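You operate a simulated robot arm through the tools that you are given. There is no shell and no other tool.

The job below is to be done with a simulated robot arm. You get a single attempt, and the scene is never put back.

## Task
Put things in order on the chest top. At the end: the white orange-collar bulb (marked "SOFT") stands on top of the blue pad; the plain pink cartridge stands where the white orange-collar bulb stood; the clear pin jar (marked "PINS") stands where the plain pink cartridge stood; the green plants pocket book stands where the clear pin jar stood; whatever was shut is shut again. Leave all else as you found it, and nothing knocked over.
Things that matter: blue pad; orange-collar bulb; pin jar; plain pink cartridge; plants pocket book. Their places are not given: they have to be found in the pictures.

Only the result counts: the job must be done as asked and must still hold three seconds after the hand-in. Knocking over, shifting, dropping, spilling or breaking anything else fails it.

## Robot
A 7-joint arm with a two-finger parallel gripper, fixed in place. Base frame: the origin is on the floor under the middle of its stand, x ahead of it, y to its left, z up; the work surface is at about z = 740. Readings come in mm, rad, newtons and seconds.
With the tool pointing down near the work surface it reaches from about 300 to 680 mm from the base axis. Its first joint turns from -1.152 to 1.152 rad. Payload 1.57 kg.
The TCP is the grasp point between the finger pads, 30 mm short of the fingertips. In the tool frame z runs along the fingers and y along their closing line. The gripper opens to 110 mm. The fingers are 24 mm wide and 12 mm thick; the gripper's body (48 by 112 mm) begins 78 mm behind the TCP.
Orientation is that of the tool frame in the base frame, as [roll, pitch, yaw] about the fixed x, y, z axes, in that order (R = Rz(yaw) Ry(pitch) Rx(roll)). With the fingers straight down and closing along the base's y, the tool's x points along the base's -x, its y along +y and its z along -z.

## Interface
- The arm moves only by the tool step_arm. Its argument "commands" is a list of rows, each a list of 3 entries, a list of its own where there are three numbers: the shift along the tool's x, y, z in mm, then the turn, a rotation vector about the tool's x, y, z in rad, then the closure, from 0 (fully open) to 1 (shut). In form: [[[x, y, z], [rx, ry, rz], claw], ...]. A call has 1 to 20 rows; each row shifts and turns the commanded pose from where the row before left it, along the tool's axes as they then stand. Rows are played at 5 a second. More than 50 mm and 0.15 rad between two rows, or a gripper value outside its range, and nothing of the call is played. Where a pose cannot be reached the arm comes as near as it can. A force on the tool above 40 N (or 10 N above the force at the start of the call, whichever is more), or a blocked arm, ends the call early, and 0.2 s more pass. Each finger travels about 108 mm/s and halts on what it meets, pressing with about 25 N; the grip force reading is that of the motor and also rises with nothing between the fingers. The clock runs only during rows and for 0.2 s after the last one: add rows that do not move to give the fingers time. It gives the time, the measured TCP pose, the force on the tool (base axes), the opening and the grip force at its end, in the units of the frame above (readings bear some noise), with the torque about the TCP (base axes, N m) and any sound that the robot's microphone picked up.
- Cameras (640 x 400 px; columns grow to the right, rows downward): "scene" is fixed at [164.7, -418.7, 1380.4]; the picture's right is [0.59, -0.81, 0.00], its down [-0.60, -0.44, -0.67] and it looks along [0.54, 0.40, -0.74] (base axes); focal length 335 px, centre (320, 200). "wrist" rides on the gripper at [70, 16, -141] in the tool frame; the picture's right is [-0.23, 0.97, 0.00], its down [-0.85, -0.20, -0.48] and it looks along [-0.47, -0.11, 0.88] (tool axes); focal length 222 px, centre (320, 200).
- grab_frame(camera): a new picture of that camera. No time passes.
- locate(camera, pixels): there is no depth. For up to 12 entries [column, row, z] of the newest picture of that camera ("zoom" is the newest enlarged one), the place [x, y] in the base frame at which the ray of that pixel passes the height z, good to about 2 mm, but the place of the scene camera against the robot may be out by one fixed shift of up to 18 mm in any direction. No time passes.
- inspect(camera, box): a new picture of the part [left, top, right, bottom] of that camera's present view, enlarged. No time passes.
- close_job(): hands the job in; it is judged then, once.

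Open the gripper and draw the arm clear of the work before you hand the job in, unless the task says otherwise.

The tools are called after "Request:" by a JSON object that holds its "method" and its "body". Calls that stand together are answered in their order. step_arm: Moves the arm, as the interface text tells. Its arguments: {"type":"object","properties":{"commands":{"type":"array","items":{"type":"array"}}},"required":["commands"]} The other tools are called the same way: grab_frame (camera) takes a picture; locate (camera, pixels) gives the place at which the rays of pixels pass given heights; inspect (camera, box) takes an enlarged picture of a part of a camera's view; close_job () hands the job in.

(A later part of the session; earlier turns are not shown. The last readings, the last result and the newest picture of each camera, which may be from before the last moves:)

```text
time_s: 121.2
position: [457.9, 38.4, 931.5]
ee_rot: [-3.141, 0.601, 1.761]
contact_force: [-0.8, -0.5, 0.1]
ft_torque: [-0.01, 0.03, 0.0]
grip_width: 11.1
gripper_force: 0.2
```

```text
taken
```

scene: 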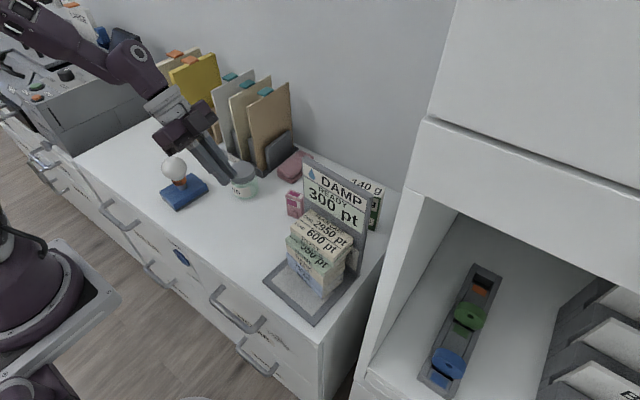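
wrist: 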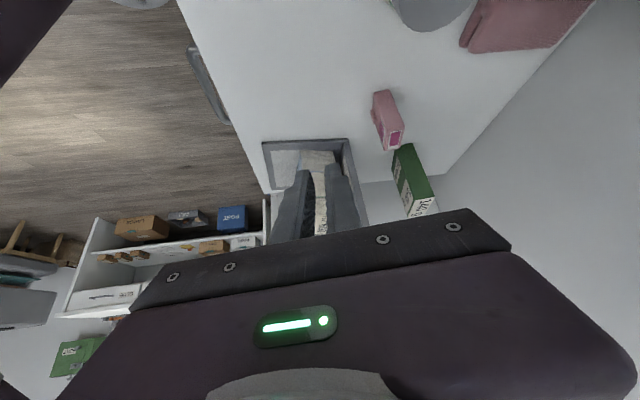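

The closed fingers block the stack. I shift about 55 mm toward the robot side so it shows beside them.

Request:
{"method": "step_arm", "body": {"commands": [[[0, -28, 0], [0, 0, 0], 0.9], [[0, -27, 0], [0, 0, 0], 0.9], [[0, 0, 0], [0, 0, 0], 0.9], [[0, 0, 0], [0, 0, 0], 0.9]]}}

Request:
{"method": "grab_frame", "body": {"camera": "wrist"}}

Request:
{"method": "inspect", "body": {"camera": "wrist", "box": [290, 110, 450, 240]}}

```text
time_s: 122.2
position: [402.9, 28.2, 930.3]
ee_rot: [-3.141, 0.601, 1.762]
contact_force: [0.1, -0.8, 0.1]
ft_torque: [0.03, 0.02, 0.0]
grip_width: 11.1
gripper_force: 0.0
```

```text
taken
```

wrist: 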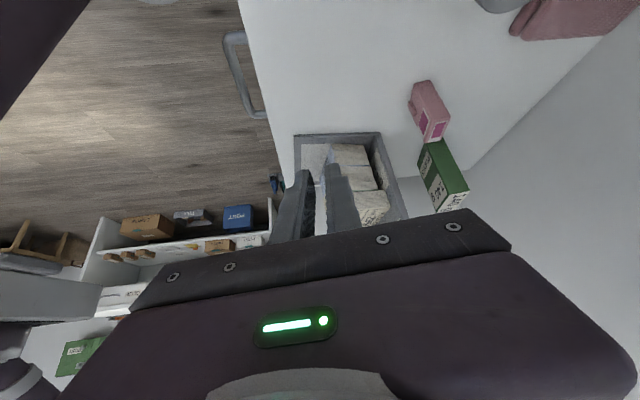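

```text
3.08 times, centred on (370, 175) of wrist
```

zoom: 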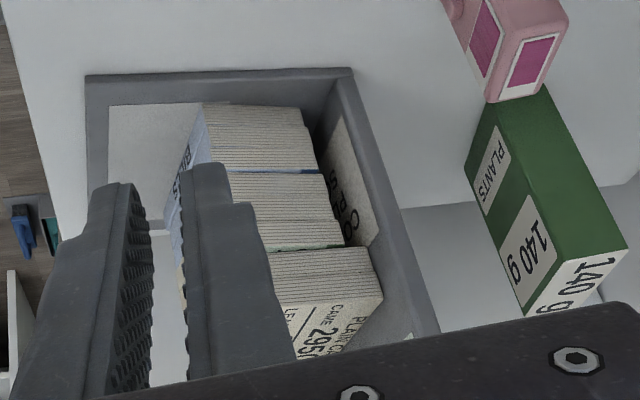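

The side view shows three groups of card packs standing close to the panel, with gaps of about 10 mm behind the lower two and a few mm behind the top one. Before planning pushes, I check the surroundings on the chest's right side in the scene camera.

Request:
{"method": "inspect", "body": {"camera": "scene", "box": [330, 90, 480, 260]}}

Request:
{"method": "inspect", "body": {"camera": "scene", "box": [300, 230, 440, 400]}}

Request:
{"method": "inspect", "body": {"camera": "scene", "box": [280, 195, 370, 305]}}

```text
2.35 times, centred on (405, 175) of scene
```

zoom: 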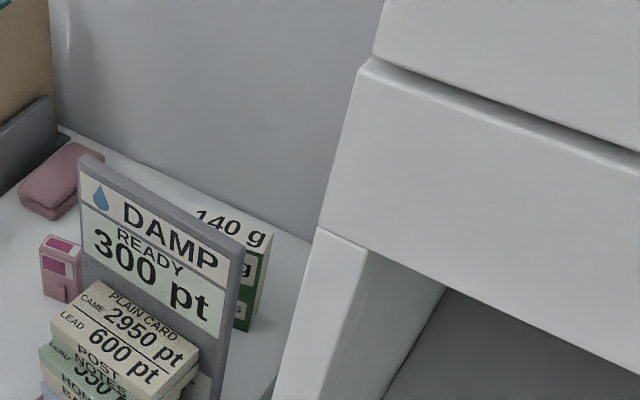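

```text
2.35 times, centred on (370, 315) of scene
```

zoom: 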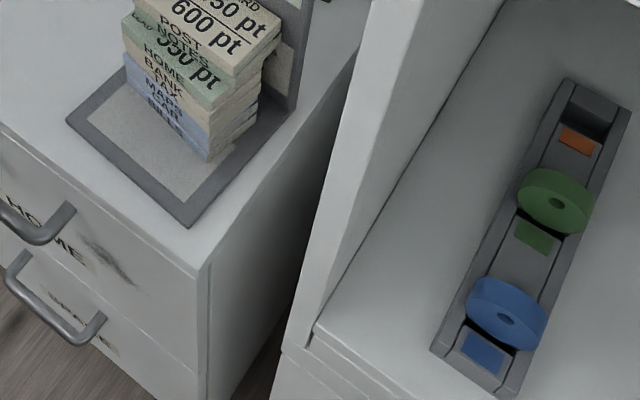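

```text
3.64 times, centred on (325, 250) of scene
```

zoom: 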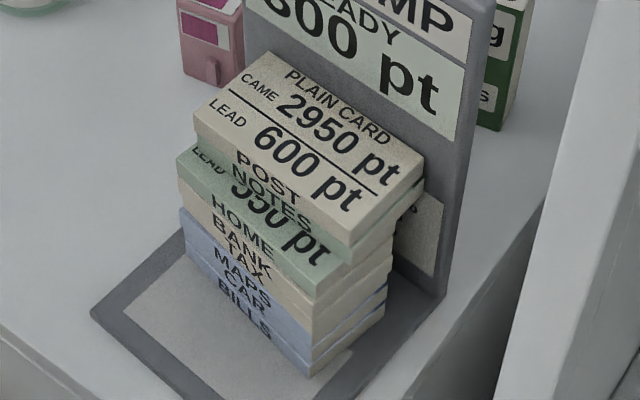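

The cabinet on the right is well away (its side is at about y -360), so there's room to work at the stand. My repair plan has two parts. First, grip the panel's top edge and ease the stand back to its pose. Second, bring the card packs forward. I untilt the tool and rise to a safe height above the panel.

Request:
{"method": "step_arm", "body": {"commands": [[[0, 0, 0], [0, 0.12, 0], 0.9], [[0, 0, 0], [0, 0.12, 0], 0.9], [[0, 0, 0], [0, 0.12, 0], 0.9], [[0, 0, 0], [0, 0.12, 0], 0.9], [[0, 0, 0], [0, 0.12, 0], 0.9], [[0, 0, -45], [0, 0, 0], 0.6], [[0, 0, -45], [0, 0, 0], 0.5], [[0, 0, -45], [0, 0, 0], 0.45], [[0, 0, 0], [0, 0, 0], 0.45]]}}

Request:
{"method": "grab_frame", "body": {"camera": "wrist"}}

```text
time_s: 124.2
position: [403.2, 28.6, 1069.0]
ee_rot: [-3.141, -0.001, 1.762]
contact_force: [-0.5, -0.2, -0.1]
ft_torque: [0.0, -0.04, 0.03]
grip_width: 60.9
gripper_force: 0.1
```

```text
taken
```

wrist: 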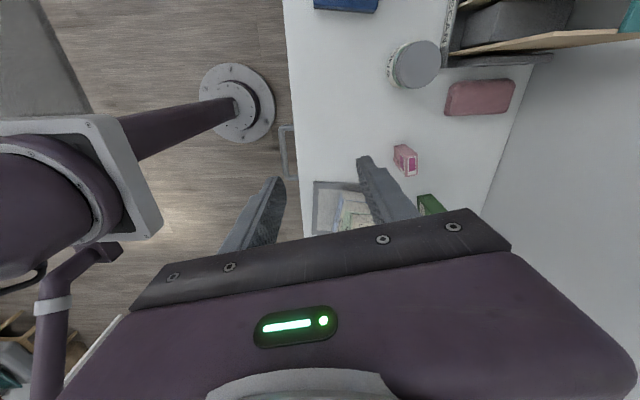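

I move over the panel's top (tips at z 1039, panel top about 990) to see it from directly above.

Request:
{"method": "step_arm", "body": {"commands": [[[-33, 13.5, 0], [0, 0, 0], 0.45], [[-33, 13.5, 0], [0, 0, 0], 0.45], [[-33, 13.5, 0], [0, 0, 0], 0.45], [[-33, 13.5, 0], [0, 0, 0], 0.45], [[-33, 13.5, 0], [0, 0, 0], 0.45], [[-32, 13.5, 0], [0, 0, 0], 0.45], [[0, 0, 0], [0, 0, 0], 0.45], [[0, 0, 0], [0, 0, 0], 0.45]]}}

Request:
{"method": "grab_frame", "body": {"camera": "wrist"}}

Request:
{"method": "inspect", "body": {"camera": "wrist", "box": [220, 80, 420, 240]}}

```text
time_s: 126.0
position: [521.5, -150.1, 1065.7]
ee_rot: [-3.141, 0.0, 1.762]
contact_force: [0.3, -0.2, 0.0]
ft_torque: [-0.02, -0.01, 0.0]
grip_width: 60.2
gripper_force: 0.1
```

```text
taken
```

wrist: 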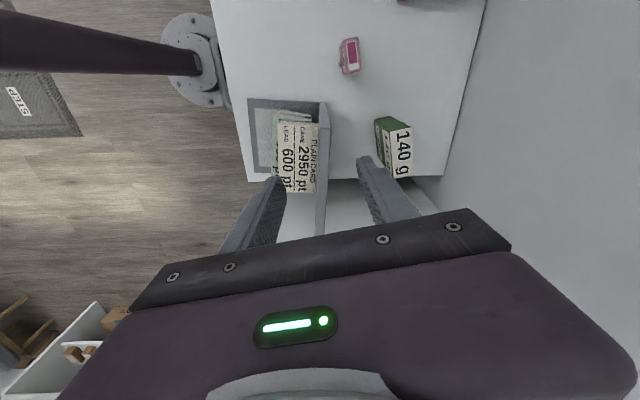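

```text
2.50 times, centred on (320, 160) of wrist
```

zoom: 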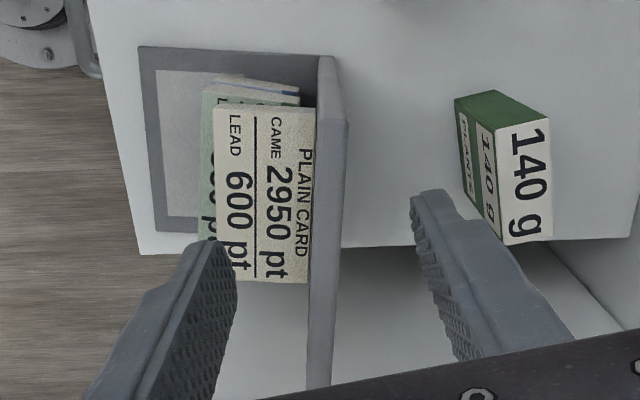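

From above, the panel's top edge runs from (528,-121) to (517,-246), so it's turned -5.4°. The base near corners are at (385,-106) and (372,-255). To restore it, the panel's middle must go about (-5.6,+2) mm with a +5.4° turn. I line the gripper up across the panel edge.

Request:
{"method": "step_arm", "body": {"commands": [[[-20, -2, 0], [0, 0, 0], 0.45], [[0, 0, 0], [0, 0, 0.142], 0.45], [[0, 0, 0], [0, 0, 0.142], 0.45], [[0, 0, 0], [0, 0, 0], 0.45], [[0, 0, 0], [0, 0, 0], 0.45]]}}

Request:
{"method": "inspect", "body": {"camera": "wrist", "box": [220, 80, 420, 240]}}

```text
time_s: 127.2
position: [523.8, -170.3, 1066.5]
ee_rot: [-3.141, -0.001, 1.476]
contact_force: [0.7, -0.4, 1.7]
ft_torque: [0.01, -0.01, 0.03]
grip_width: 60.6
gripper_force: 0.0
```

```text
2.50 times, centred on (320, 160) of wrist
```

zoom: 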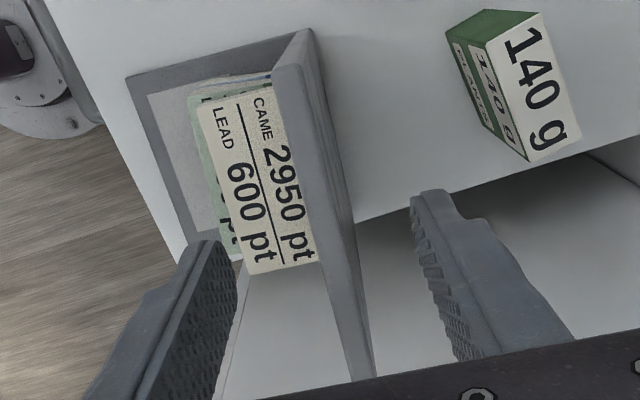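

The strip of the panel's top lies about 2 mm to -y(tool) of the axis. I correct that and descend so that the fingers straddle the upper part of the panel (tips at about z 917, above the cards).

Request:
{"method": "step_arm", "body": {"commands": [[[0, -2, 20], [0, 0, 0], 0.45], [[0, 0, 30], [0, 0, 0], 0.45], [[0, 0, 30], [0, 0, 0], 0.45], [[0, 0, 30], [0, 0, 0], 0.45], [[0, 0, 9], [0, 0, 0], 0.45], [[0, 0, 0], [0, 0, 0], 0.7], [[0, 0, 0], [0, 0, 0], 0.75], [[0, 0, 0], [0, 0, 0], 0.75]]}}

Request:
{"method": "inspect", "body": {"camera": "wrist", "box": [220, 100, 420, 240]}}

Request:
{"method": "inspect", "body": {"camera": "scene", "box": [280, 90, 400, 230]}}

```text
time_s: 129.0
position: [520.3, -169.8, 948.2]
ee_rot: [-3.141, 0.0, 1.477]
contact_force: [0.4, -0.1, 0.5]
ft_torque: [-0.02, 0.01, -0.01]
grip_width: 27.6
gripper_force: 0.0
```

```text
2.86 times, centred on (320, 170) of wrist
```

zoom: 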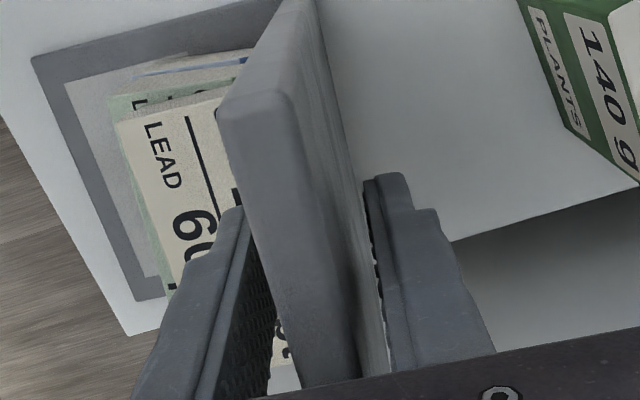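

```text
2.86 times, centred on (340, 160) of scene
```

zoom: 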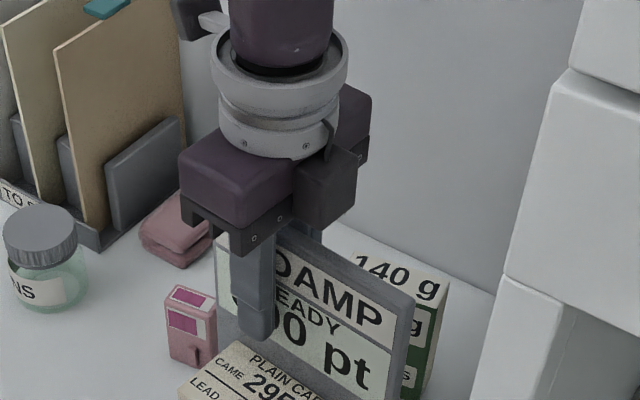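

The panel sits closer to the rear finger (right), so I shift about 3.5 mm toward +x and close gently on it.

Request:
{"method": "step_arm", "body": {"commands": [[[0, 3.5, 0], [0, 0, 0], 0.75], [[0, 0, 0], [0, 0, 0], 0.8], [[0, 0, 0], [0, 0, 0], 0.84], [[0, 0, 0], [0, 0, 0], 0.84]]}}

Request:
{"method": "inspect", "body": {"camera": "wrist", "box": [220, 100, 420, 240]}}

```text
time_s: 130.0
position: [523.7, -171.0, 948.7]
ee_rot: [3.14, 0.001, 1.477]
contact_force: [-0.2, -0.3, -0.1]
ft_torque: [-0.01, 0.02, -0.02]
grip_width: 17.6
gripper_force: 0.0
```

```text
2.86 times, centred on (320, 170) of wrist
```

zoom: 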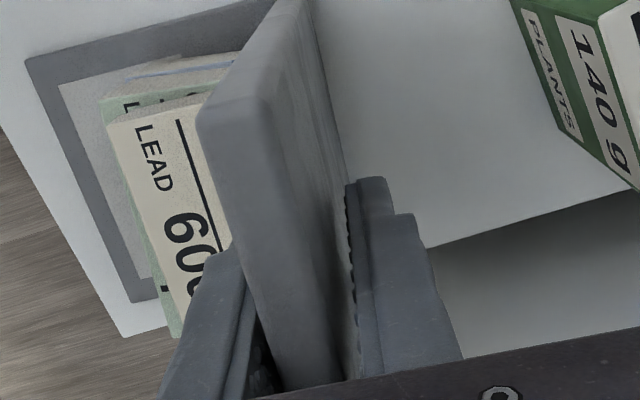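

Nearly touching on both sides (opening 17.6). I close fully on the panel.

Request:
{"method": "step_arm", "body": {"commands": [[[0, 0, 0], [0, 0, 0], 0.87], [[0, 0, 0], [0, 0, 0], 0.89], [[0, 0, 0], [0, 0, 0], 0.91], [[0, 0, 0], [0, 0, 0], 0.95], [[0, 0, 0], [0, 0, 0], 1.0], [[0, 0, 0], [0, 0, 0], 1.0]]}}

Request:
{"method": "inspect", "body": {"camera": "wrist", "box": [220, 60, 420, 240]}}

```text
time_s: 131.4
position: [523.8, -169.1, 948.1]
ee_rot: [3.141, 0.001, 1.476]
contact_force: [-3.7, 1.5, 0.5]
ft_torque: [-0.05, -0.06, -0.38]
grip_width: 12.0
gripper_force: 25.2
```

```text
2.22 times, centred on (320, 150) of wrist
```

zoom: 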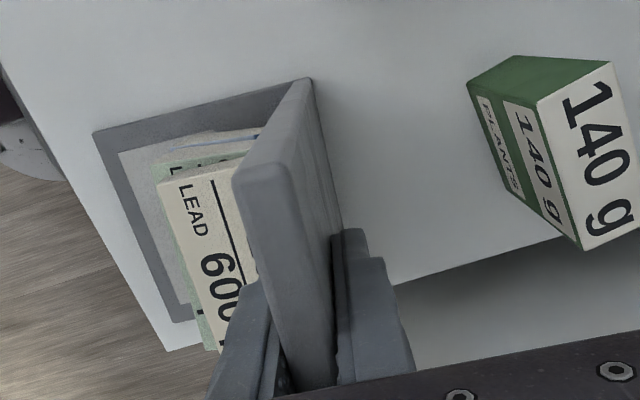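

The panel is held (12.0 mm). I now ease the stand back in small steps: turning +5.4° in total while moving about (-8,+2) mm at the grip, checking after the first part.

Request:
{"method": "step_arm", "body": {"commands": [[[0.14, -0.8, 0], [0, 0, -0.012], 1.0], [[0.14, -0.8, 0], [0, 0, -0.012], 1.0], [[0.14, -0.8, 0], [0, 0, -0.012], 1.0], [[0.14, -0.8, 0], [0, 0, -0.012], 1.0]]}}

Request:
{"method": "inspect", "body": {"camera": "scene", "box": [255, 130, 395, 330]}}

Request:
{"method": "inspect", "body": {"camera": "wrist", "box": [220, 60, 420, 240]}}

```text
time_s: 132.4
position: [521.2, -168.5, 947.9]
ee_rot: [3.14, -0.001, 1.524]
contact_force: [2.8, -1.0, 0.6]
ft_torque: [0.63, 0.45, -0.61]
grip_width: 12.3
gripper_force: 25.3
```

```text
2.00 times, centred on (325, 230) of scene
```

zoom: 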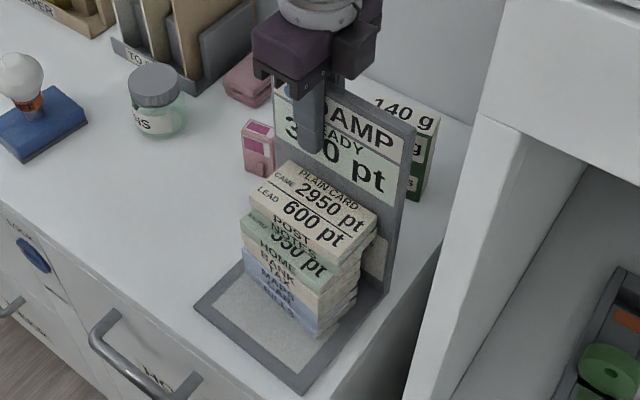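

```text
2.22 times, centred on (320, 150) of wrist
```

zoom: 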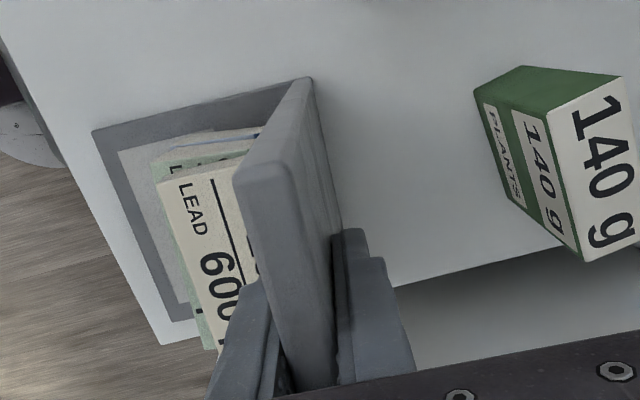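

The stand turns together with the gripper (yaw moved from 1.476 to 1.524). I continue the remaining turn and shift.

Request:
{"method": "step_arm", "body": {"commands": [[[0.14, -0.8, 0], [0, 0, -0.012], 1.0], [[0.14, -0.8, 0], [0, 0, -0.012], 1.0], [[0.14, -0.8, 0], [0, 0, -0.012], 1.0], [[0.14, -0.8, 0], [0, 0, -0.012], 1.0], [[0.14, -0.8, 0], [0, 0, 0], 1.0], [[0, 0, 0], [0, 0, 0], 1.0]]}}

Request:
{"method": "grab_frame", "body": {"camera": "wrist"}}

Request:
{"method": "inspect", "body": {"camera": "scene", "box": [220, 130, 400, 330]}}

```text
time_s: 133.8
position: [515.2, -168.2, 948.1]
ee_rot: [-3.139, 0.0, 1.572]
contact_force: [-3.8, 5.9, 10.6]
ft_torque: [-0.24, -0.08, -0.58]
grip_width: 11.8
gripper_force: 24.1
```

```text
taken
```

wrist: 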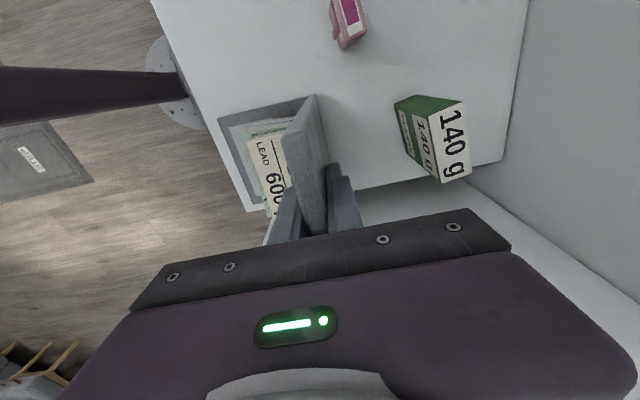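

```text
2.00 times, centred on (310, 230) of scene
```

zoom: 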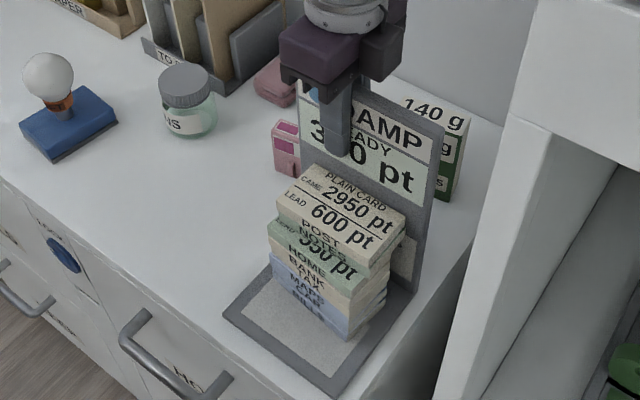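

The base's near corners now match the original picture closely: (222,315) and (335,394) in this zoom, against about (223,318) and (335,398) originally. I release the panel gently and see where the stand settles.

Request:
{"method": "step_arm", "body": {"commands": [[[0, 0, 0], [0, 0, 0], 0.9], [[0, 0, 0], [0, 0, 0], 0.88], [[0, 0, 0], [0, 0, 0], 0.85], [[0, 0, 0], [0, 0, 0], 0.8], [[0, 0, 0], [0, 0, 0], 0.75], [[0, 0, 0], [0, 0, 0], 0.75]]}}

Request:
{"method": "inspect", "body": {"camera": "scene", "box": [220, 130, 400, 330]}}

Request:
{"method": "inspect", "body": {"camera": "wrist", "box": [200, 60, 400, 240]}}

```text
time_s: 135.2
position: [517.1, -168.1, 947.6]
ee_rot: [-3.142, -0.002, 1.573]
contact_force: [-0.1, 0.7, 0.0]
ft_torque: [0.01, 0.01, -0.02]
grip_width: 27.2
gripper_force: 0.0
```

```text
2.00 times, centred on (310, 230) of scene
```

zoom: 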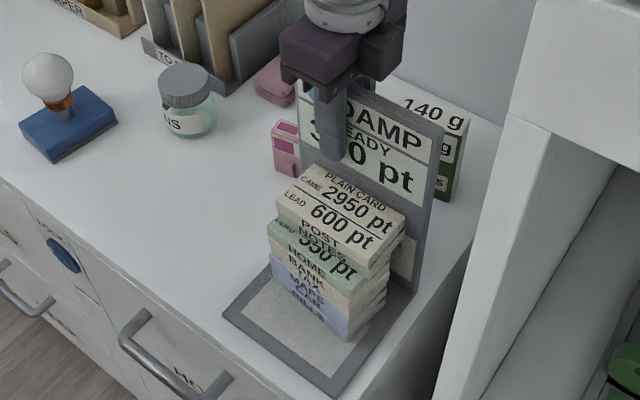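

```text
2.22 times, centred on (300, 150) of wrist
```

zoom: 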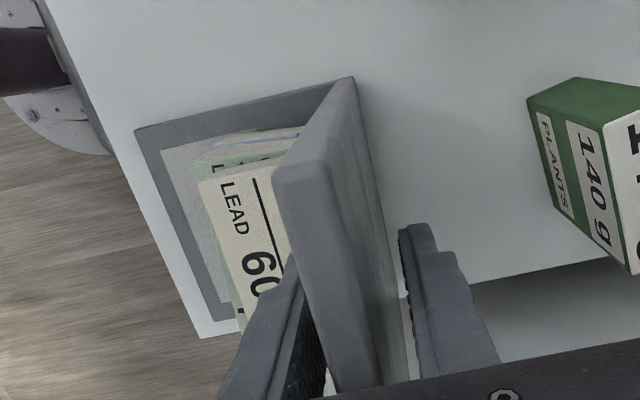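

Released, nothing moved. I rise above the panel and measure the stand's pose from above again.

Request:
{"method": "step_arm", "body": {"commands": [[[0, 0, -15], [0, 0, 0], 0.6], [[0, 0, -35], [0, 0, 0], 0.5], [[0, 0, -35], [0, 0, 0], 0.45], [[0, 0, -35], [0, 0, 0], 0.45], [[0, 0, 0], [0, 0, 0], 0.45], [[20, 0, 0], [0, 0, 0], 0.45], [[0, 0, 0], [0, 0, 0], 0.45]]}}

Request:
{"method": "grab_frame", "body": {"camera": "wrist"}}

Request:
{"method": "inspect", "body": {"camera": "wrist", "box": [200, 60, 400, 240]}}

```text
time_s: 136.8
position: [516.5, -148.6, 1068.6]
ee_rot: [-3.14, -0.001, 1.572]
contact_force: [-1.1, 0.0, -0.2]
ft_torque: [0.0, -0.04, 0.01]
grip_width: 60.6
gripper_force: 0.0
```

```text
taken
```

wrist: 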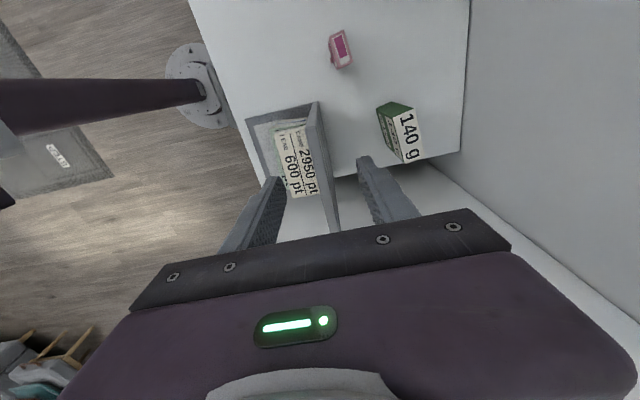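

```text
2.22 times, centred on (300, 150) of wrist
```

zoom: 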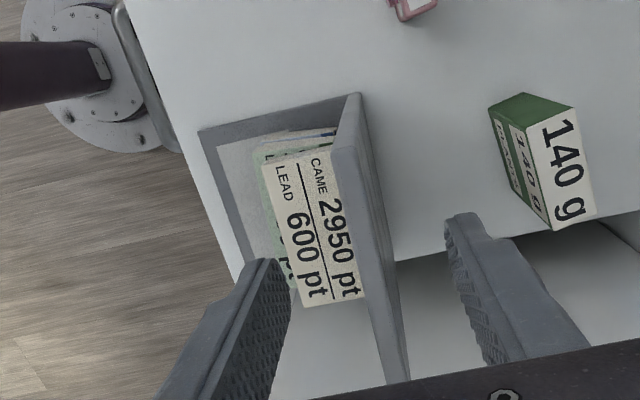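

The stand is now within about 6 mm and 2° of its original pose: near left corner (372,-114), rear left (519,-119). The card packs are next. They are about 115 mm wide, too wide to grip along y, and too close to the panel to get a finger behind. So I'll push them left from their right end until their left ends stick out past the panel, then grip there and pull forward. First I turn the tool back to the standard yaw.

Request:
{"method": "step_arm", "body": {"commands": [[[0, 0, -10], [0, 0, -0.143], 0.6], [[0, 0, 0], [0, 0, -0.143], 0.8], [[0, 0, 0], [0, 0, -0.143], 1.0], [[0, 0, 0], [0, 0, -0.143], 1.0], [[0, 0, 0], [0, 0, -0.143], 1.0], [[0, 0, 0], [0, 0, -0.143], 1.0], [[0, 0, 0], [0, 0, -0.143], 1.0], [[0, 0, 0], [0, 0, -0.143], 1.0], [[0, 0, 0], [0, 0, -0.143], 1.0], [[0, 0, 0], [0, 0, -0.143], 1.0], [[0, 0, 0], [0, 0, -0.14], 1.0], [[0, 0, 0], [0, 0, 0], 1.0]]}}

Request:
{"method": "grab_frame", "body": {"camera": "wrist"}}

```text
time_s: 139.4
position: [517.1, -147.3, 1078.4]
ee_rot: [-3.14, -0.001, -3.139]
contact_force: [-0.4, -0.1, 0.1]
ft_torque: [0.01, 0.01, -0.02]
grip_width: 0.0
gripper_force: 21.5
```

```text
taken
```

wrist: 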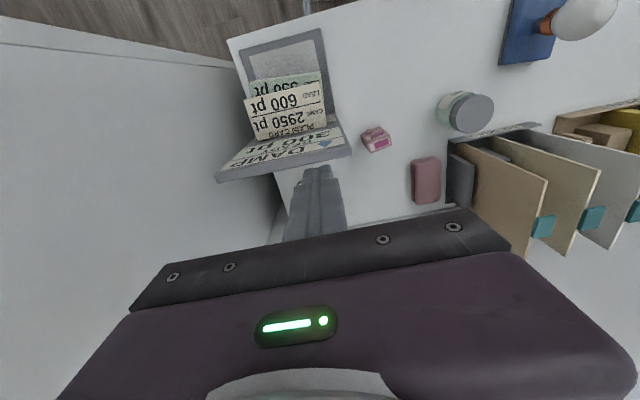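

Before pushing, I take one more measurement view of the stack from the front side.

Request:
{"method": "step_arm", "body": {"commands": [[[40, -12, 0], [0, 0, 0], 1.0], [[40, -12, 0], [0, 0, 0], 1.0], [[37, -11, 0], [0, 0, 0], 1.0], [[0, 0, 0], [0, 0, 0], 1.0], [[0, 0, 0], [0, 0, 0], 1.0]]}}

Request:
{"method": "inspect", "body": {"camera": "wrist", "box": [230, 80, 390, 210]}}

```text
time_s: 140.6
position: [399.5, -184.2, 1078.5]
ee_rot: [-3.141, 0.0, -3.14]
contact_force: [-1.1, -0.1, 0.1]
ft_torque: [0.02, 0.01, 0.0]
grip_width: 0.0
gripper_force: 21.3
```

```text
3.08 times, centred on (310, 145) of wrist
```

zoom: 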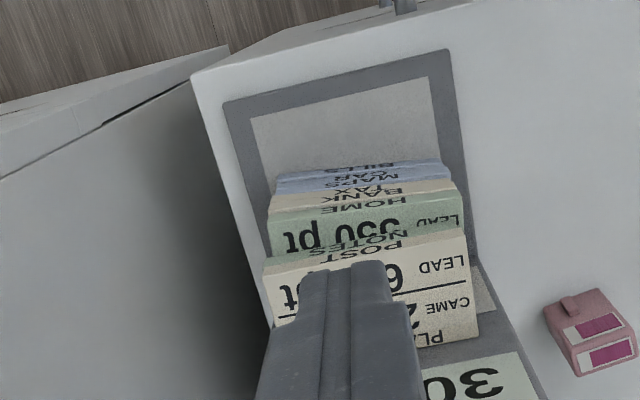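

The packs are about 112 mm wide and stacked to about z 866. Their fronts are now at x 432 (bottom) to 447 (top), compared with about 388 originally, so they need to come forward 44–59 mm. I move to the stack's right side and tilt the tool about 37° toward the robot, so the hand stays clear of the stack while the closed fingers push low.

Request:
{"method": "step_arm", "body": {"commands": [[[0, -34, 0], [0, 0, 0], 1.0], [[0, -34, 0], [0, 0, 0], 1.0], [[0, -35, 0], [0, 0, 0], 1.0], [[0, 0, 30], [0, 0, 0], 1.0], [[0, 0, 0], [0, -0.13, 0], 1.0], [[0, 0, 0], [0, -0.13, 0], 1.0], [[0, 0, 0], [0, -0.13, 0], 1.0], [[0, 0, 0], [0, -0.13, 0], 1.0], [[0, 0, 0], [0, -0.13, 0], 1.0], [[0, 0, 0], [0, 0, 0], 1.0], [[0, 0, 0], [0, 0, 0], 1.0]]}}

Request:
{"method": "grab_frame", "body": {"camera": "wrist"}}

Request:
{"method": "grab_frame", "body": {"camera": "scene"}}

```text
time_s: 143.0
position: [400.4, -285.8, 1047.3]
ee_rot: [-3.141, 0.651, 3.141]
contact_force: [-0.1, -0.1, 0.3]
ft_torque: [0.0, 0.0, -0.02]
grip_width: 0.0
gripper_force: 21.5
```

```text
taken
```

wrist: 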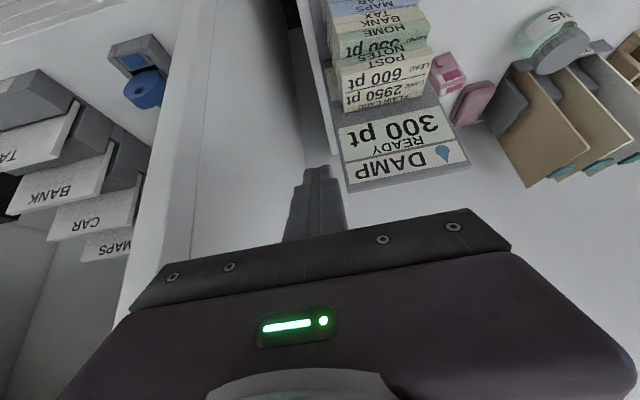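

```text
taken
```

scene: 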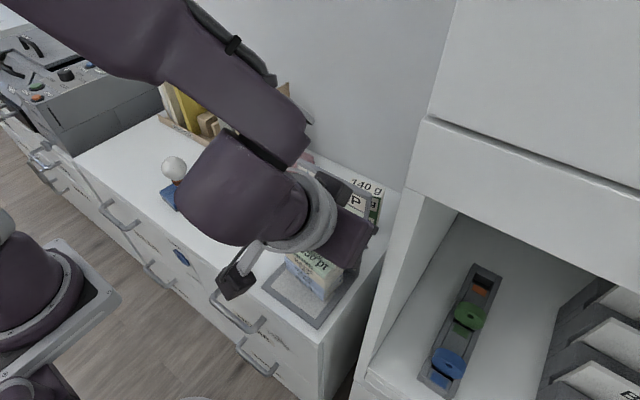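

The tool is tilted as planned. I move to y about -264 and lower in front-right of the stack, checking at z about 820 before going lower.

Request:
{"method": "step_arm", "body": {"commands": [[[0, 21, 0], [0, 0, 0], 1.0], [[27.2, 0, 35.8], [0, 0, 0], 1.0], [[27.2, 0, 35.8], [0, 0, 0], 1.0], [[27.2, 0, 35.8], [0, 0, 0], 1.0], [[27.2, 0, 35.8], [0, 0, 0], 1.0], [[27.2, 0, 35.8], [0, 0, 0], 1.0], [[0, 0, 0], [0, 0, 0], 1.0], [[0, 0, 0], [0, 0, 0], 1.0]]}}

Request:
{"method": "grab_frame", "body": {"camera": "wrist"}}

Request:
{"method": "inspect", "body": {"camera": "wrist", "box": [240, 60, 440, 240]}}

Request:
{"method": "grab_frame", "body": {"camera": "scene"}}

```text
time_s: 144.8
position: [399.0, -266.3, 821.5]
ee_rot: [3.141, 0.651, -3.14]
contact_force: [-0.1, 0.5, 0.2]
ft_torque: [-0.01, -0.02, -0.02]
grip_width: 0.1
gripper_force: 20.5
```

```text
taken
```

wrist: 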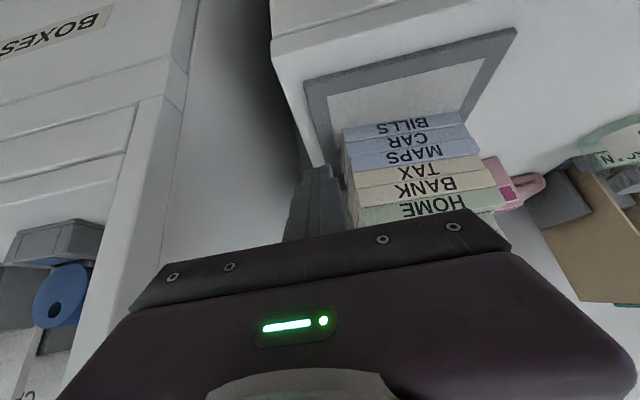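

```text
2.22 times, centred on (340, 150) of wrist
```

zoom: 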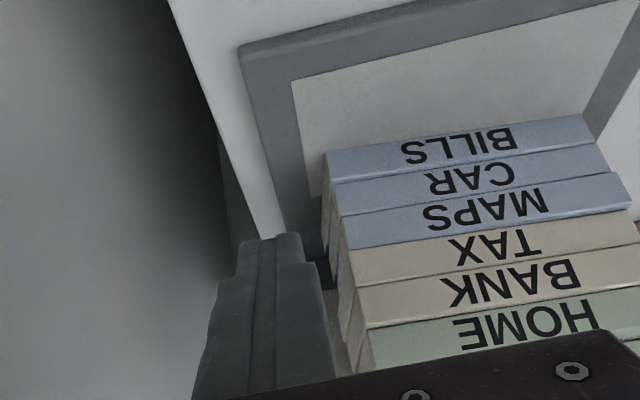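

```text
taken
```

scene: 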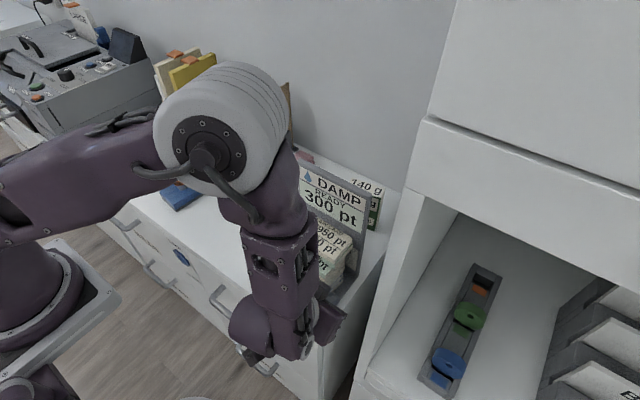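

The view now shows every pack (BILLS, CAR, MAPS, TAX, BANK, HOME…) and my closed fingers just right of the stack. I move forward 41 mm and down to pushing height (tips about z 751, just above the base plate).

Request:
{"method": "step_arm", "body": {"commands": [[[-16.3, 0, 12.4], [0, 0, 0], 1.0], [[-16.3, 0, 12.4], [0, 0, 0], 1.0], [[11.5, 0, 15.1], [0, 0, 0], 1.0], [[11.5, 0, 15.1], [0, 0, 0], 1.0], [[0, 0, 0], [0, 0, 0], 1.0], [[0, 0, 0], [0, 0, 0], 1.0]]}}

Request:
{"method": "grab_frame", "body": {"camera": "wrist"}}

Request:
{"method": "inspect", "body": {"camera": "wrist", "box": [240, 60, 440, 240]}}

```text
time_s: 146.2
position: [441.0, -265.2, 785.5]
ee_rot: [-3.141, 0.652, -3.141]
contact_force: [-1.0, -0.7, -0.2]
ft_torque: [-0.02, 0.01, -0.02]
grip_width: 0.0
gripper_force: 21.8
```

```text
taken
```

wrist: 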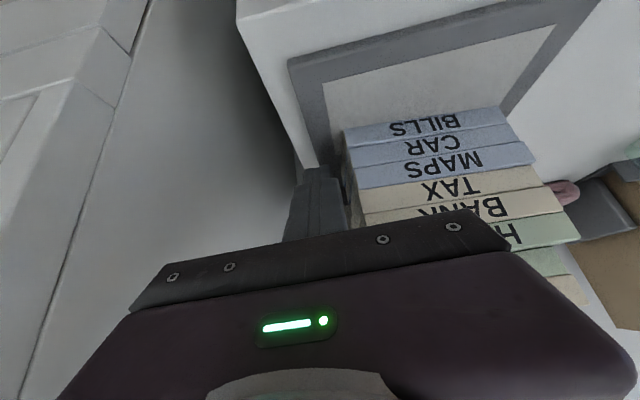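

```text
2.22 times, centred on (340, 150) of wrist
```

zoom: 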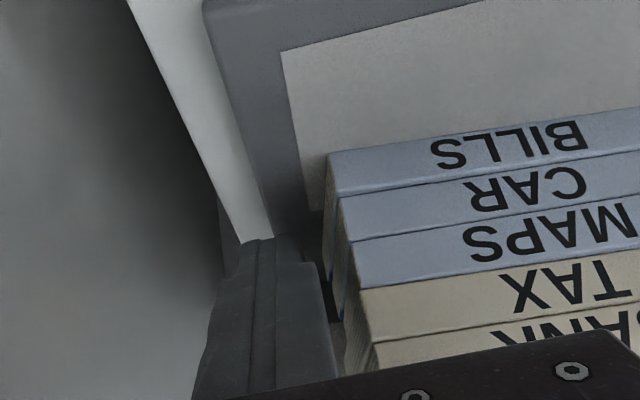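

The fingers are beside the stack's right end at the right height. I push left (+y) slowly, 3 mm per row, and watch.

Request:
{"method": "step_arm", "body": {"commands": [[[0, 3, 0], [0, 0, 0], 1.0], [[0, 3, 0], [0, 0, 0], 1.0], [[0, 3, 0], [0, 0, 0], 1.0], [[0, 3, 0], [0, 0, 0], 1.0], [[0, 3, 0], [0, 0, 0], 1.0], [[0, 3, 0], [0, 0, 0], 1.0], [[0, 3, 0], [0, 0, 0], 1.0]]}}

Request:
{"method": "inspect", "body": {"camera": "wrist", "box": [240, 60, 440, 240]}}

Request:
{"method": "inspect", "body": {"camera": "scene", "box": [250, 130, 400, 330]}}

```text
time_s: 147.8
position: [441.2, -244.6, 785.3]
ee_rot: [3.141, 0.649, 3.14]
contact_force: [-0.1, -2.6, 0.5]
ft_torque: [-0.04, -0.04, -0.05]
grip_width: 0.0
gripper_force: 21.7
```

```text
2.22 times, centred on (340, 150) of wrist
```

zoom: 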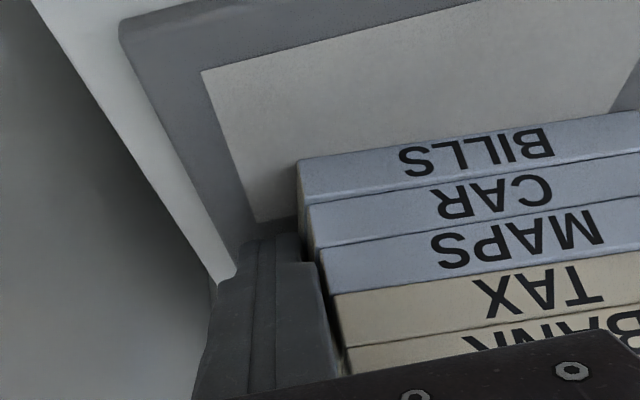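

```text
2.00 times, centred on (325, 230) of scene
```

zoom: 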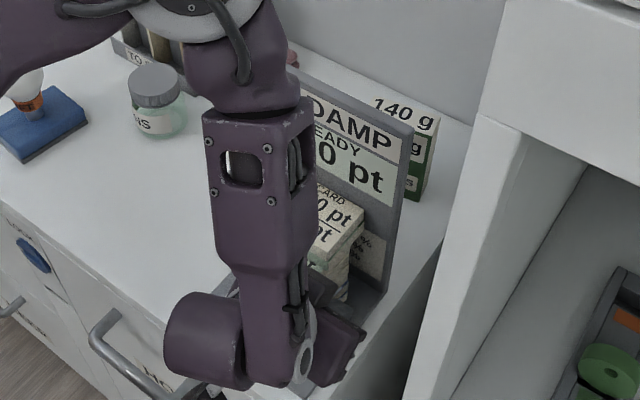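

The stack slides left with only 2.6 N of push. I continue pushing another 33 mm.

Request:
{"method": "step_arm", "body": {"commands": [[[0, 3, 0], [0, 0, 0], 1.0], [[0, 3, 0], [0, 0, 0], 1.0], [[0, 3, 0], [0, 0, 0], 1.0], [[0, 3, 0], [0, 0, 0], 1.0], [[0, 3, 0], [0, 0, 0], 1.0], [[0, 3, 0], [0, 0, 0], 1.0], [[0, 3, 0], [0, 0, 0], 1.0], [[0, 3, 0], [0, 0, 0], 1.0], [[0, 3, 0], [0, 0, 0], 1.0]]}}

Request:
{"method": "grab_frame", "body": {"camera": "wrist"}}

Request:
{"method": "inspect", "body": {"camera": "scene", "box": [250, 130, 400, 330]}}

```text
time_s: 149.8
position: [440.5, -216.2, 786.5]
ee_rot: [3.141, 0.653, -3.141]
contact_force: [0.3, -2.4, 0.0]
ft_torque: [-0.04, 0.0, -0.03]
grip_width: 0.0
gripper_force: 21.4
```

```text
taken
```

wrist: 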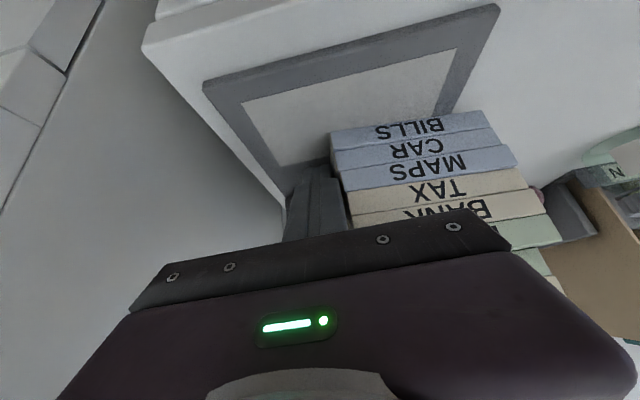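

```text
2.00 times, centred on (325, 230) of scene
```

zoom: 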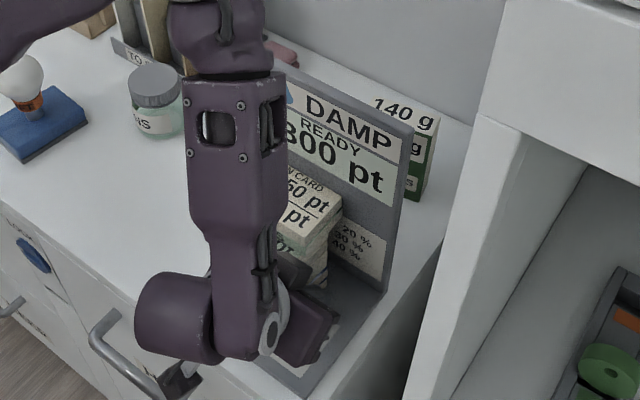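

The stack moves as a whole and its left end now sticks out past the base. I push 8 mm more, then back the fingers off to the right.

Request:
{"method": "step_arm", "body": {"commands": [[[0, 3, 0], [0, 0, 0], 1.0], [[0, 3, 0], [0, 0, 0], 1.0], [[0, 2, 0], [0, 0, 0], 1.0], [[0, 0, 0], [0, 0, 0], 1.0], [[0, -5, 0], [0, 0, 0], 1.0], [[0, -15, 0], [0, 0, 0], 1.0], [[0, -15, 0], [0, 0, 0], 1.0], [[0, 0, 0], [0, 0, 0], 1.0]]}}

Request:
{"method": "grab_frame", "body": {"camera": "wrist"}}

```text
time_s: 151.6
position: [440.4, -245.1, 784.5]
ee_rot: [-3.14, 0.651, -3.139]
contact_force: [0.6, 0.0, 0.6]
ft_torque: [0.0, -0.01, -0.04]
grip_width: 0.2
gripper_force: 21.2
```

```text
taken
```

wrist: 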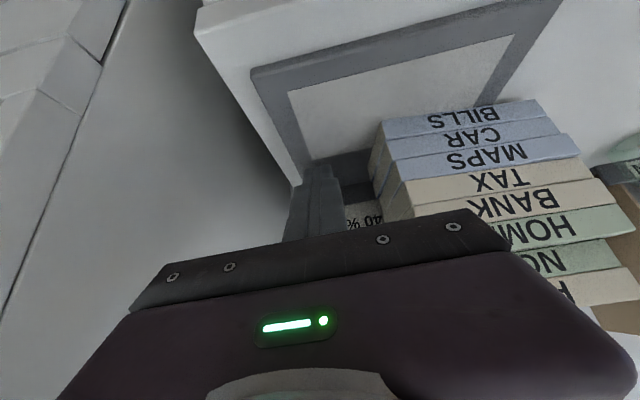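

The fingers are free of the stack. I withdraw straight up, then untilt and turn the tool for the grip on the left end.

Request:
{"method": "step_arm", "body": {"commands": [[[-12, 0, -16], [0, 0, 0], 1.0], [[-27.2, 0, -35.8], [0, 0, 0], 1.0], [[-27.2, 0, -35.8], [0, 0, 0], 1.0], [[-27.2, 0, -35.8], [0, 0, 0], 1.0], [[-27.2, 0, -35.8], [0, 0, 0], 1.0], [[-27.2, 0, -35.8], [0, 0, 0], 1.0], [[-27.2, 0, -35.8], [0, 0, 0], 1.0], [[0, 0, 0], [0, 0.13, 0], 1.0], [[0, 0, 0], [0, 0.13, 0], 1.0], [[0, 0, 0], [0, 0.13, 0], 1.0], [[0, 0, 0], [0, 0.13, 0], 1.0], [[0, 0, 0], [0, 0.13, 0], 1.0], [[0, 0, 0], [0, 0, 0], 1.0]]}}

Request:
{"method": "grab_frame", "body": {"camera": "scene"}}

Request:
{"method": "grab_frame", "body": {"camera": "wrist"}}

```text
time_s: 154.4
position: [441.6, -244.5, 1074.5]
ee_rot: [3.141, -0.001, -3.141]
contact_force: [-0.1, 0.1, 0.9]
ft_torque: [0.03, 0.0, -0.04]
grip_width: 0.0
gripper_force: 21.5
```

```text
taken
```

scene: 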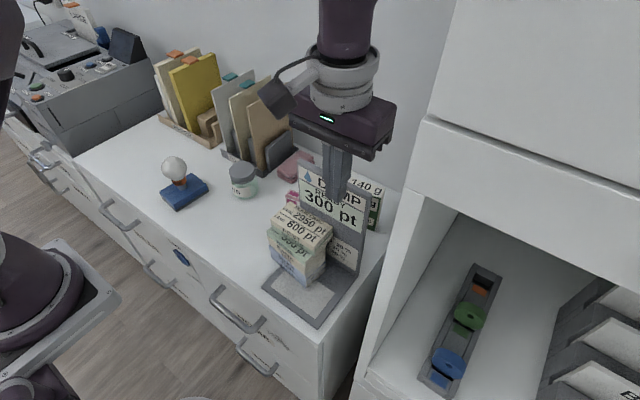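

```text
taken
```

wrist: 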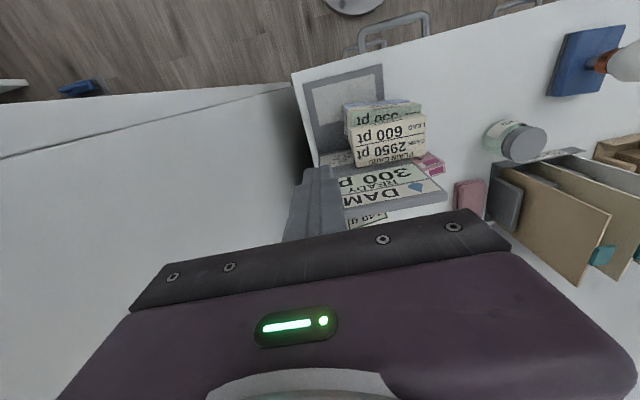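

The stack's left end now extends past the panel's left edge. I move over to the left side and turn the tool a quarter turn.

Request:
{"method": "step_arm", "body": {"commands": [[[0, 42, 0], [0, 0, 0.143], 1.0], [[0, 42, 0], [0, 0, 0], 1.0], [[0, 42, 0], [0, 0, 0], 1.0], [[0, 42, 0], [0, 0, 0], 1.0], [[0, 30, 0], [0, 0, 0.143], 1.0], [[0, 0, 0], [0, 0, 0.143], 1.0], [[0, 0, 0], [0, 0, 0.143], 0.8], [[0, 0, 0], [0, 0, 0.143], 0.6], [[0, 0, 0], [0, 0, 0.143], 0.4], [[0, 0, 0], [0, 0, 0.143], 0.2], [[0, 0, 0], [0, 0, 0.143], 0.1], [[0, 0, 0], [0, 0, 0.143], 0.1], [[0, 0, 0], [0, 0, 0.143], 0.1], [[0, 0, 0], [0, 0, 0.14], 0.1], [[0, 0, 0], [0, 0, 0], 0.1]]}}

Request:
{"method": "grab_frame", "body": {"camera": "wrist"}}

Request:
{"method": "inspect", "body": {"camera": "wrist", "box": [230, 100, 430, 240]}}

```text
time_s: 157.6
position: [462.9, -48.4, 1076.1]
ee_rot: [3.141, 0.0, 1.57]
contact_force: [0.7, -0.4, 0.8]
ft_torque: [-0.02, 0.03, 0.01]
grip_width: 99.0
gripper_force: 0.0
```

```text
taken
```

wrist: 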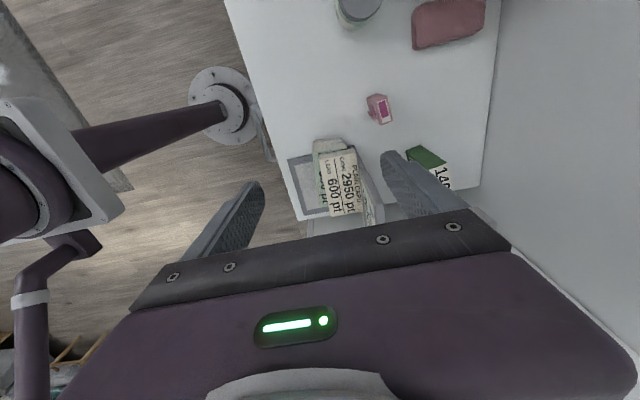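

```text
2.86 times, centred on (330, 170) of wrist
```

zoom: 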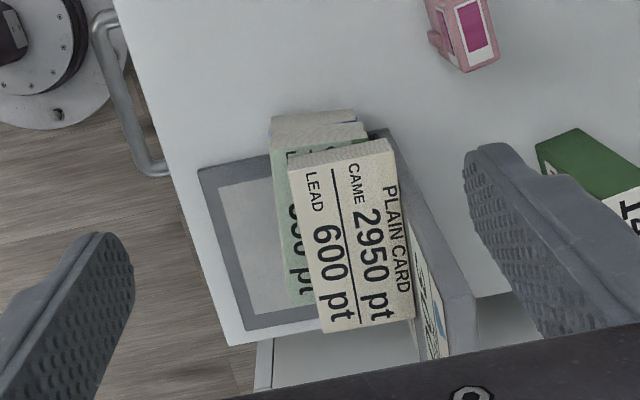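

The top pad's left end is at about y -90 and the lower packs stick out a bit further, past the panel edge (y -114). I tilt the tool 0.6 rad so it approaches from the left and go down for a closer look between the open fingers.

Request:
{"method": "step_arm", "body": {"commands": [[[35, 5, 0], [0, 0, 0], 0.1], [[25, 0, 0], [0, -0.12, 0], 0.1], [[0, 0, 0], [0, -0.12, 0], 0.1], [[0, 0, 0], [0, -0.12, 0], 0.1], [[0, 0, 0], [0, -0.12, 0], 0.1], [[0, 0, 0], [0, -0.12, 0], 0.1], [[25.4, 0, 37.1], [0, 0, 0], 0.1], [[25.4, 0, 37.1], [0, 0, 0], 0.1], [[25.4, 0, 37.1], [0, 0, 0], 0.1], [[25.4, 0, 37.1], [0, 0, 0], 0.1], [[0, 0, 0], [0, 0, 0], 0.1], [[0, 0, 0], [0, 0, 0], 0.1]]}}

Request:
{"method": "grab_frame", "body": {"camera": "wrist"}}

Request:
{"method": "inspect", "body": {"camera": "wrist", "box": [220, 80, 420, 240]}}

Request:
{"method": "grab_frame", "body": {"camera": "scene"}}

```text
time_s: 160.2
position: [470.4, 14.0, 894.2]
ee_rot: [3.141, 0.601, 1.572]
contact_force: [-0.2, 0.0, 0.4]
ft_torque: [-0.03, 0.0, 0.01]
grip_width: 99.0
gripper_force: 0.0
```

```text
taken
```

wrist: 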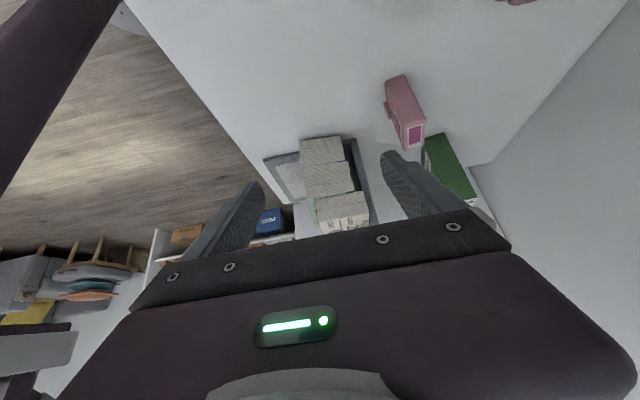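

```text
2.50 times, centred on (320, 160) of wrist
```

zoom: 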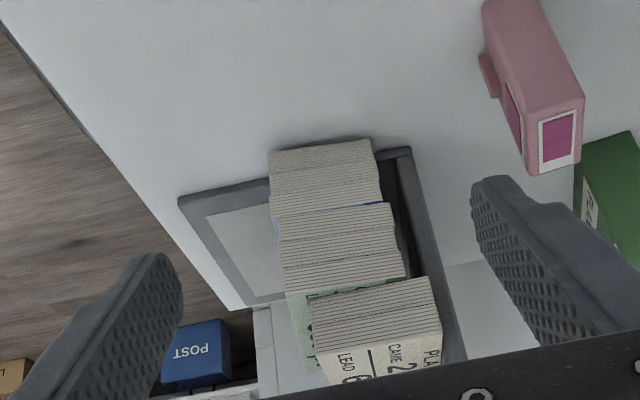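

```text
taken
```

scene: 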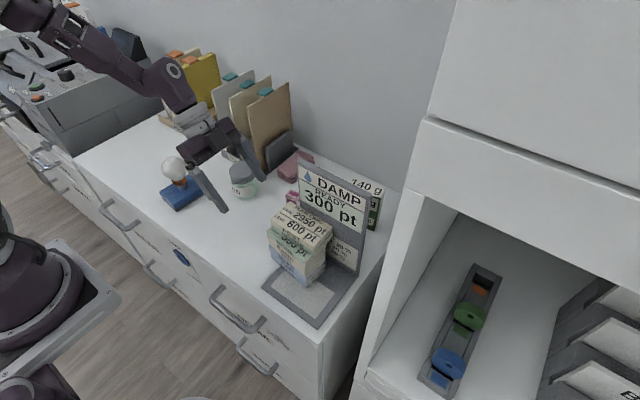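

The lower six packs' left ends are at x 440–499, y about -91 to -99. The top two sit about 10 mm back and to the right of them. I lower beside the stack and advance toward it with open fingers at table level, stopping when the tips pass the pack ends but stay left of the panel edge.

Request:
{"method": "step_arm", "body": {"commands": [[[21.9, -2, 31.9], [0, 0, 0], 0.15], [[21.9, 0, 31.9], [0, 0, 0], 0.15], [[21.3, 0, 31.1], [0, 0, 0], 0.15], [[-13.2, 0, 9], [0, 0, 0], 0.15], [[-13.2, 0, 9], [0, 0, 0], 0.15], [[-13.2, 0, 9], [0, 0, 0], 0.15], [[-13.2, 0, 9], [0, 0, 0], 0.15], [[0, 0, 0], [0, 0, 0], 0.15], [[0, 0, 0], [0, 0, 0], 0.15]]}}

Request:
{"method": "grab_frame", "body": {"camera": "wrist"}}

Request:
{"method": "inspect", "body": {"camera": "wrist", "box": [220, 80, 420, 240]}}

Request:
{"method": "inspect", "body": {"camera": "scene", "box": [210, 140, 390, 320]}}

```text
time_s: 162.2
position: [465.1, -50.8, 780.3]
ee_rot: [3.141, 0.599, 1.572]
contact_force: [0.2, 0.6, 0.0]
ft_torque: [0.0, 0.01, 0.01]
grip_width: 93.5
gripper_force: 0.0
```

```text
taken
```

wrist: 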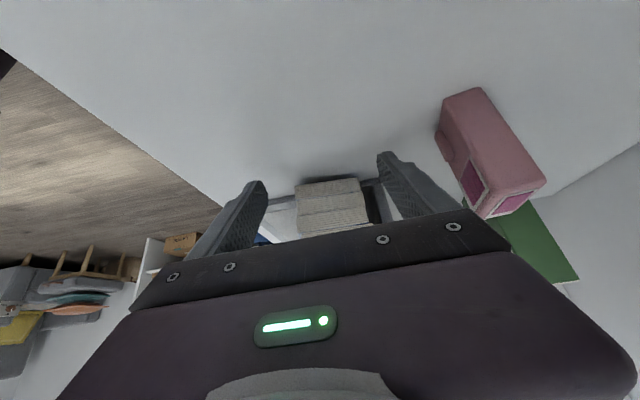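

```text
2.50 times, centred on (320, 160) of wrist
```

zoom: 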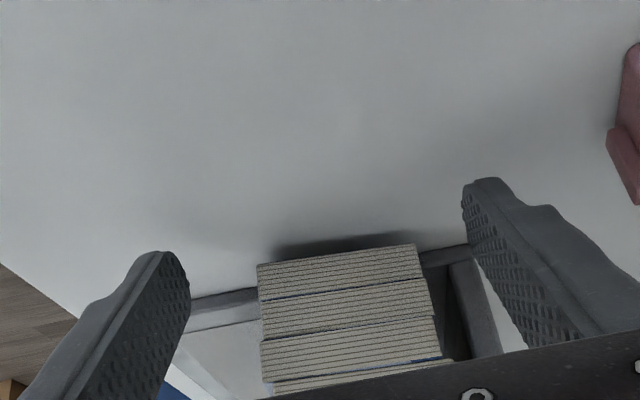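

```text
2.22 times, centred on (300, 230) of scene
```

zoom: 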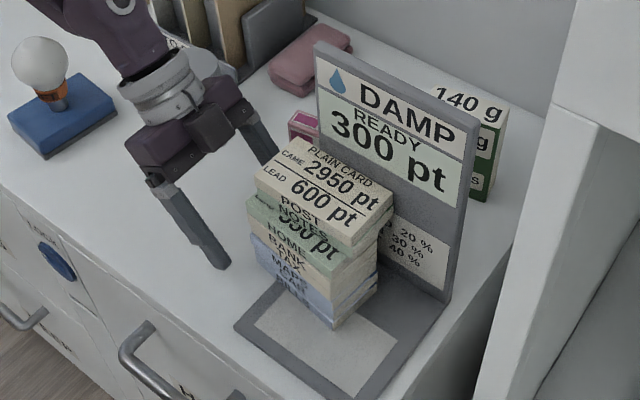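

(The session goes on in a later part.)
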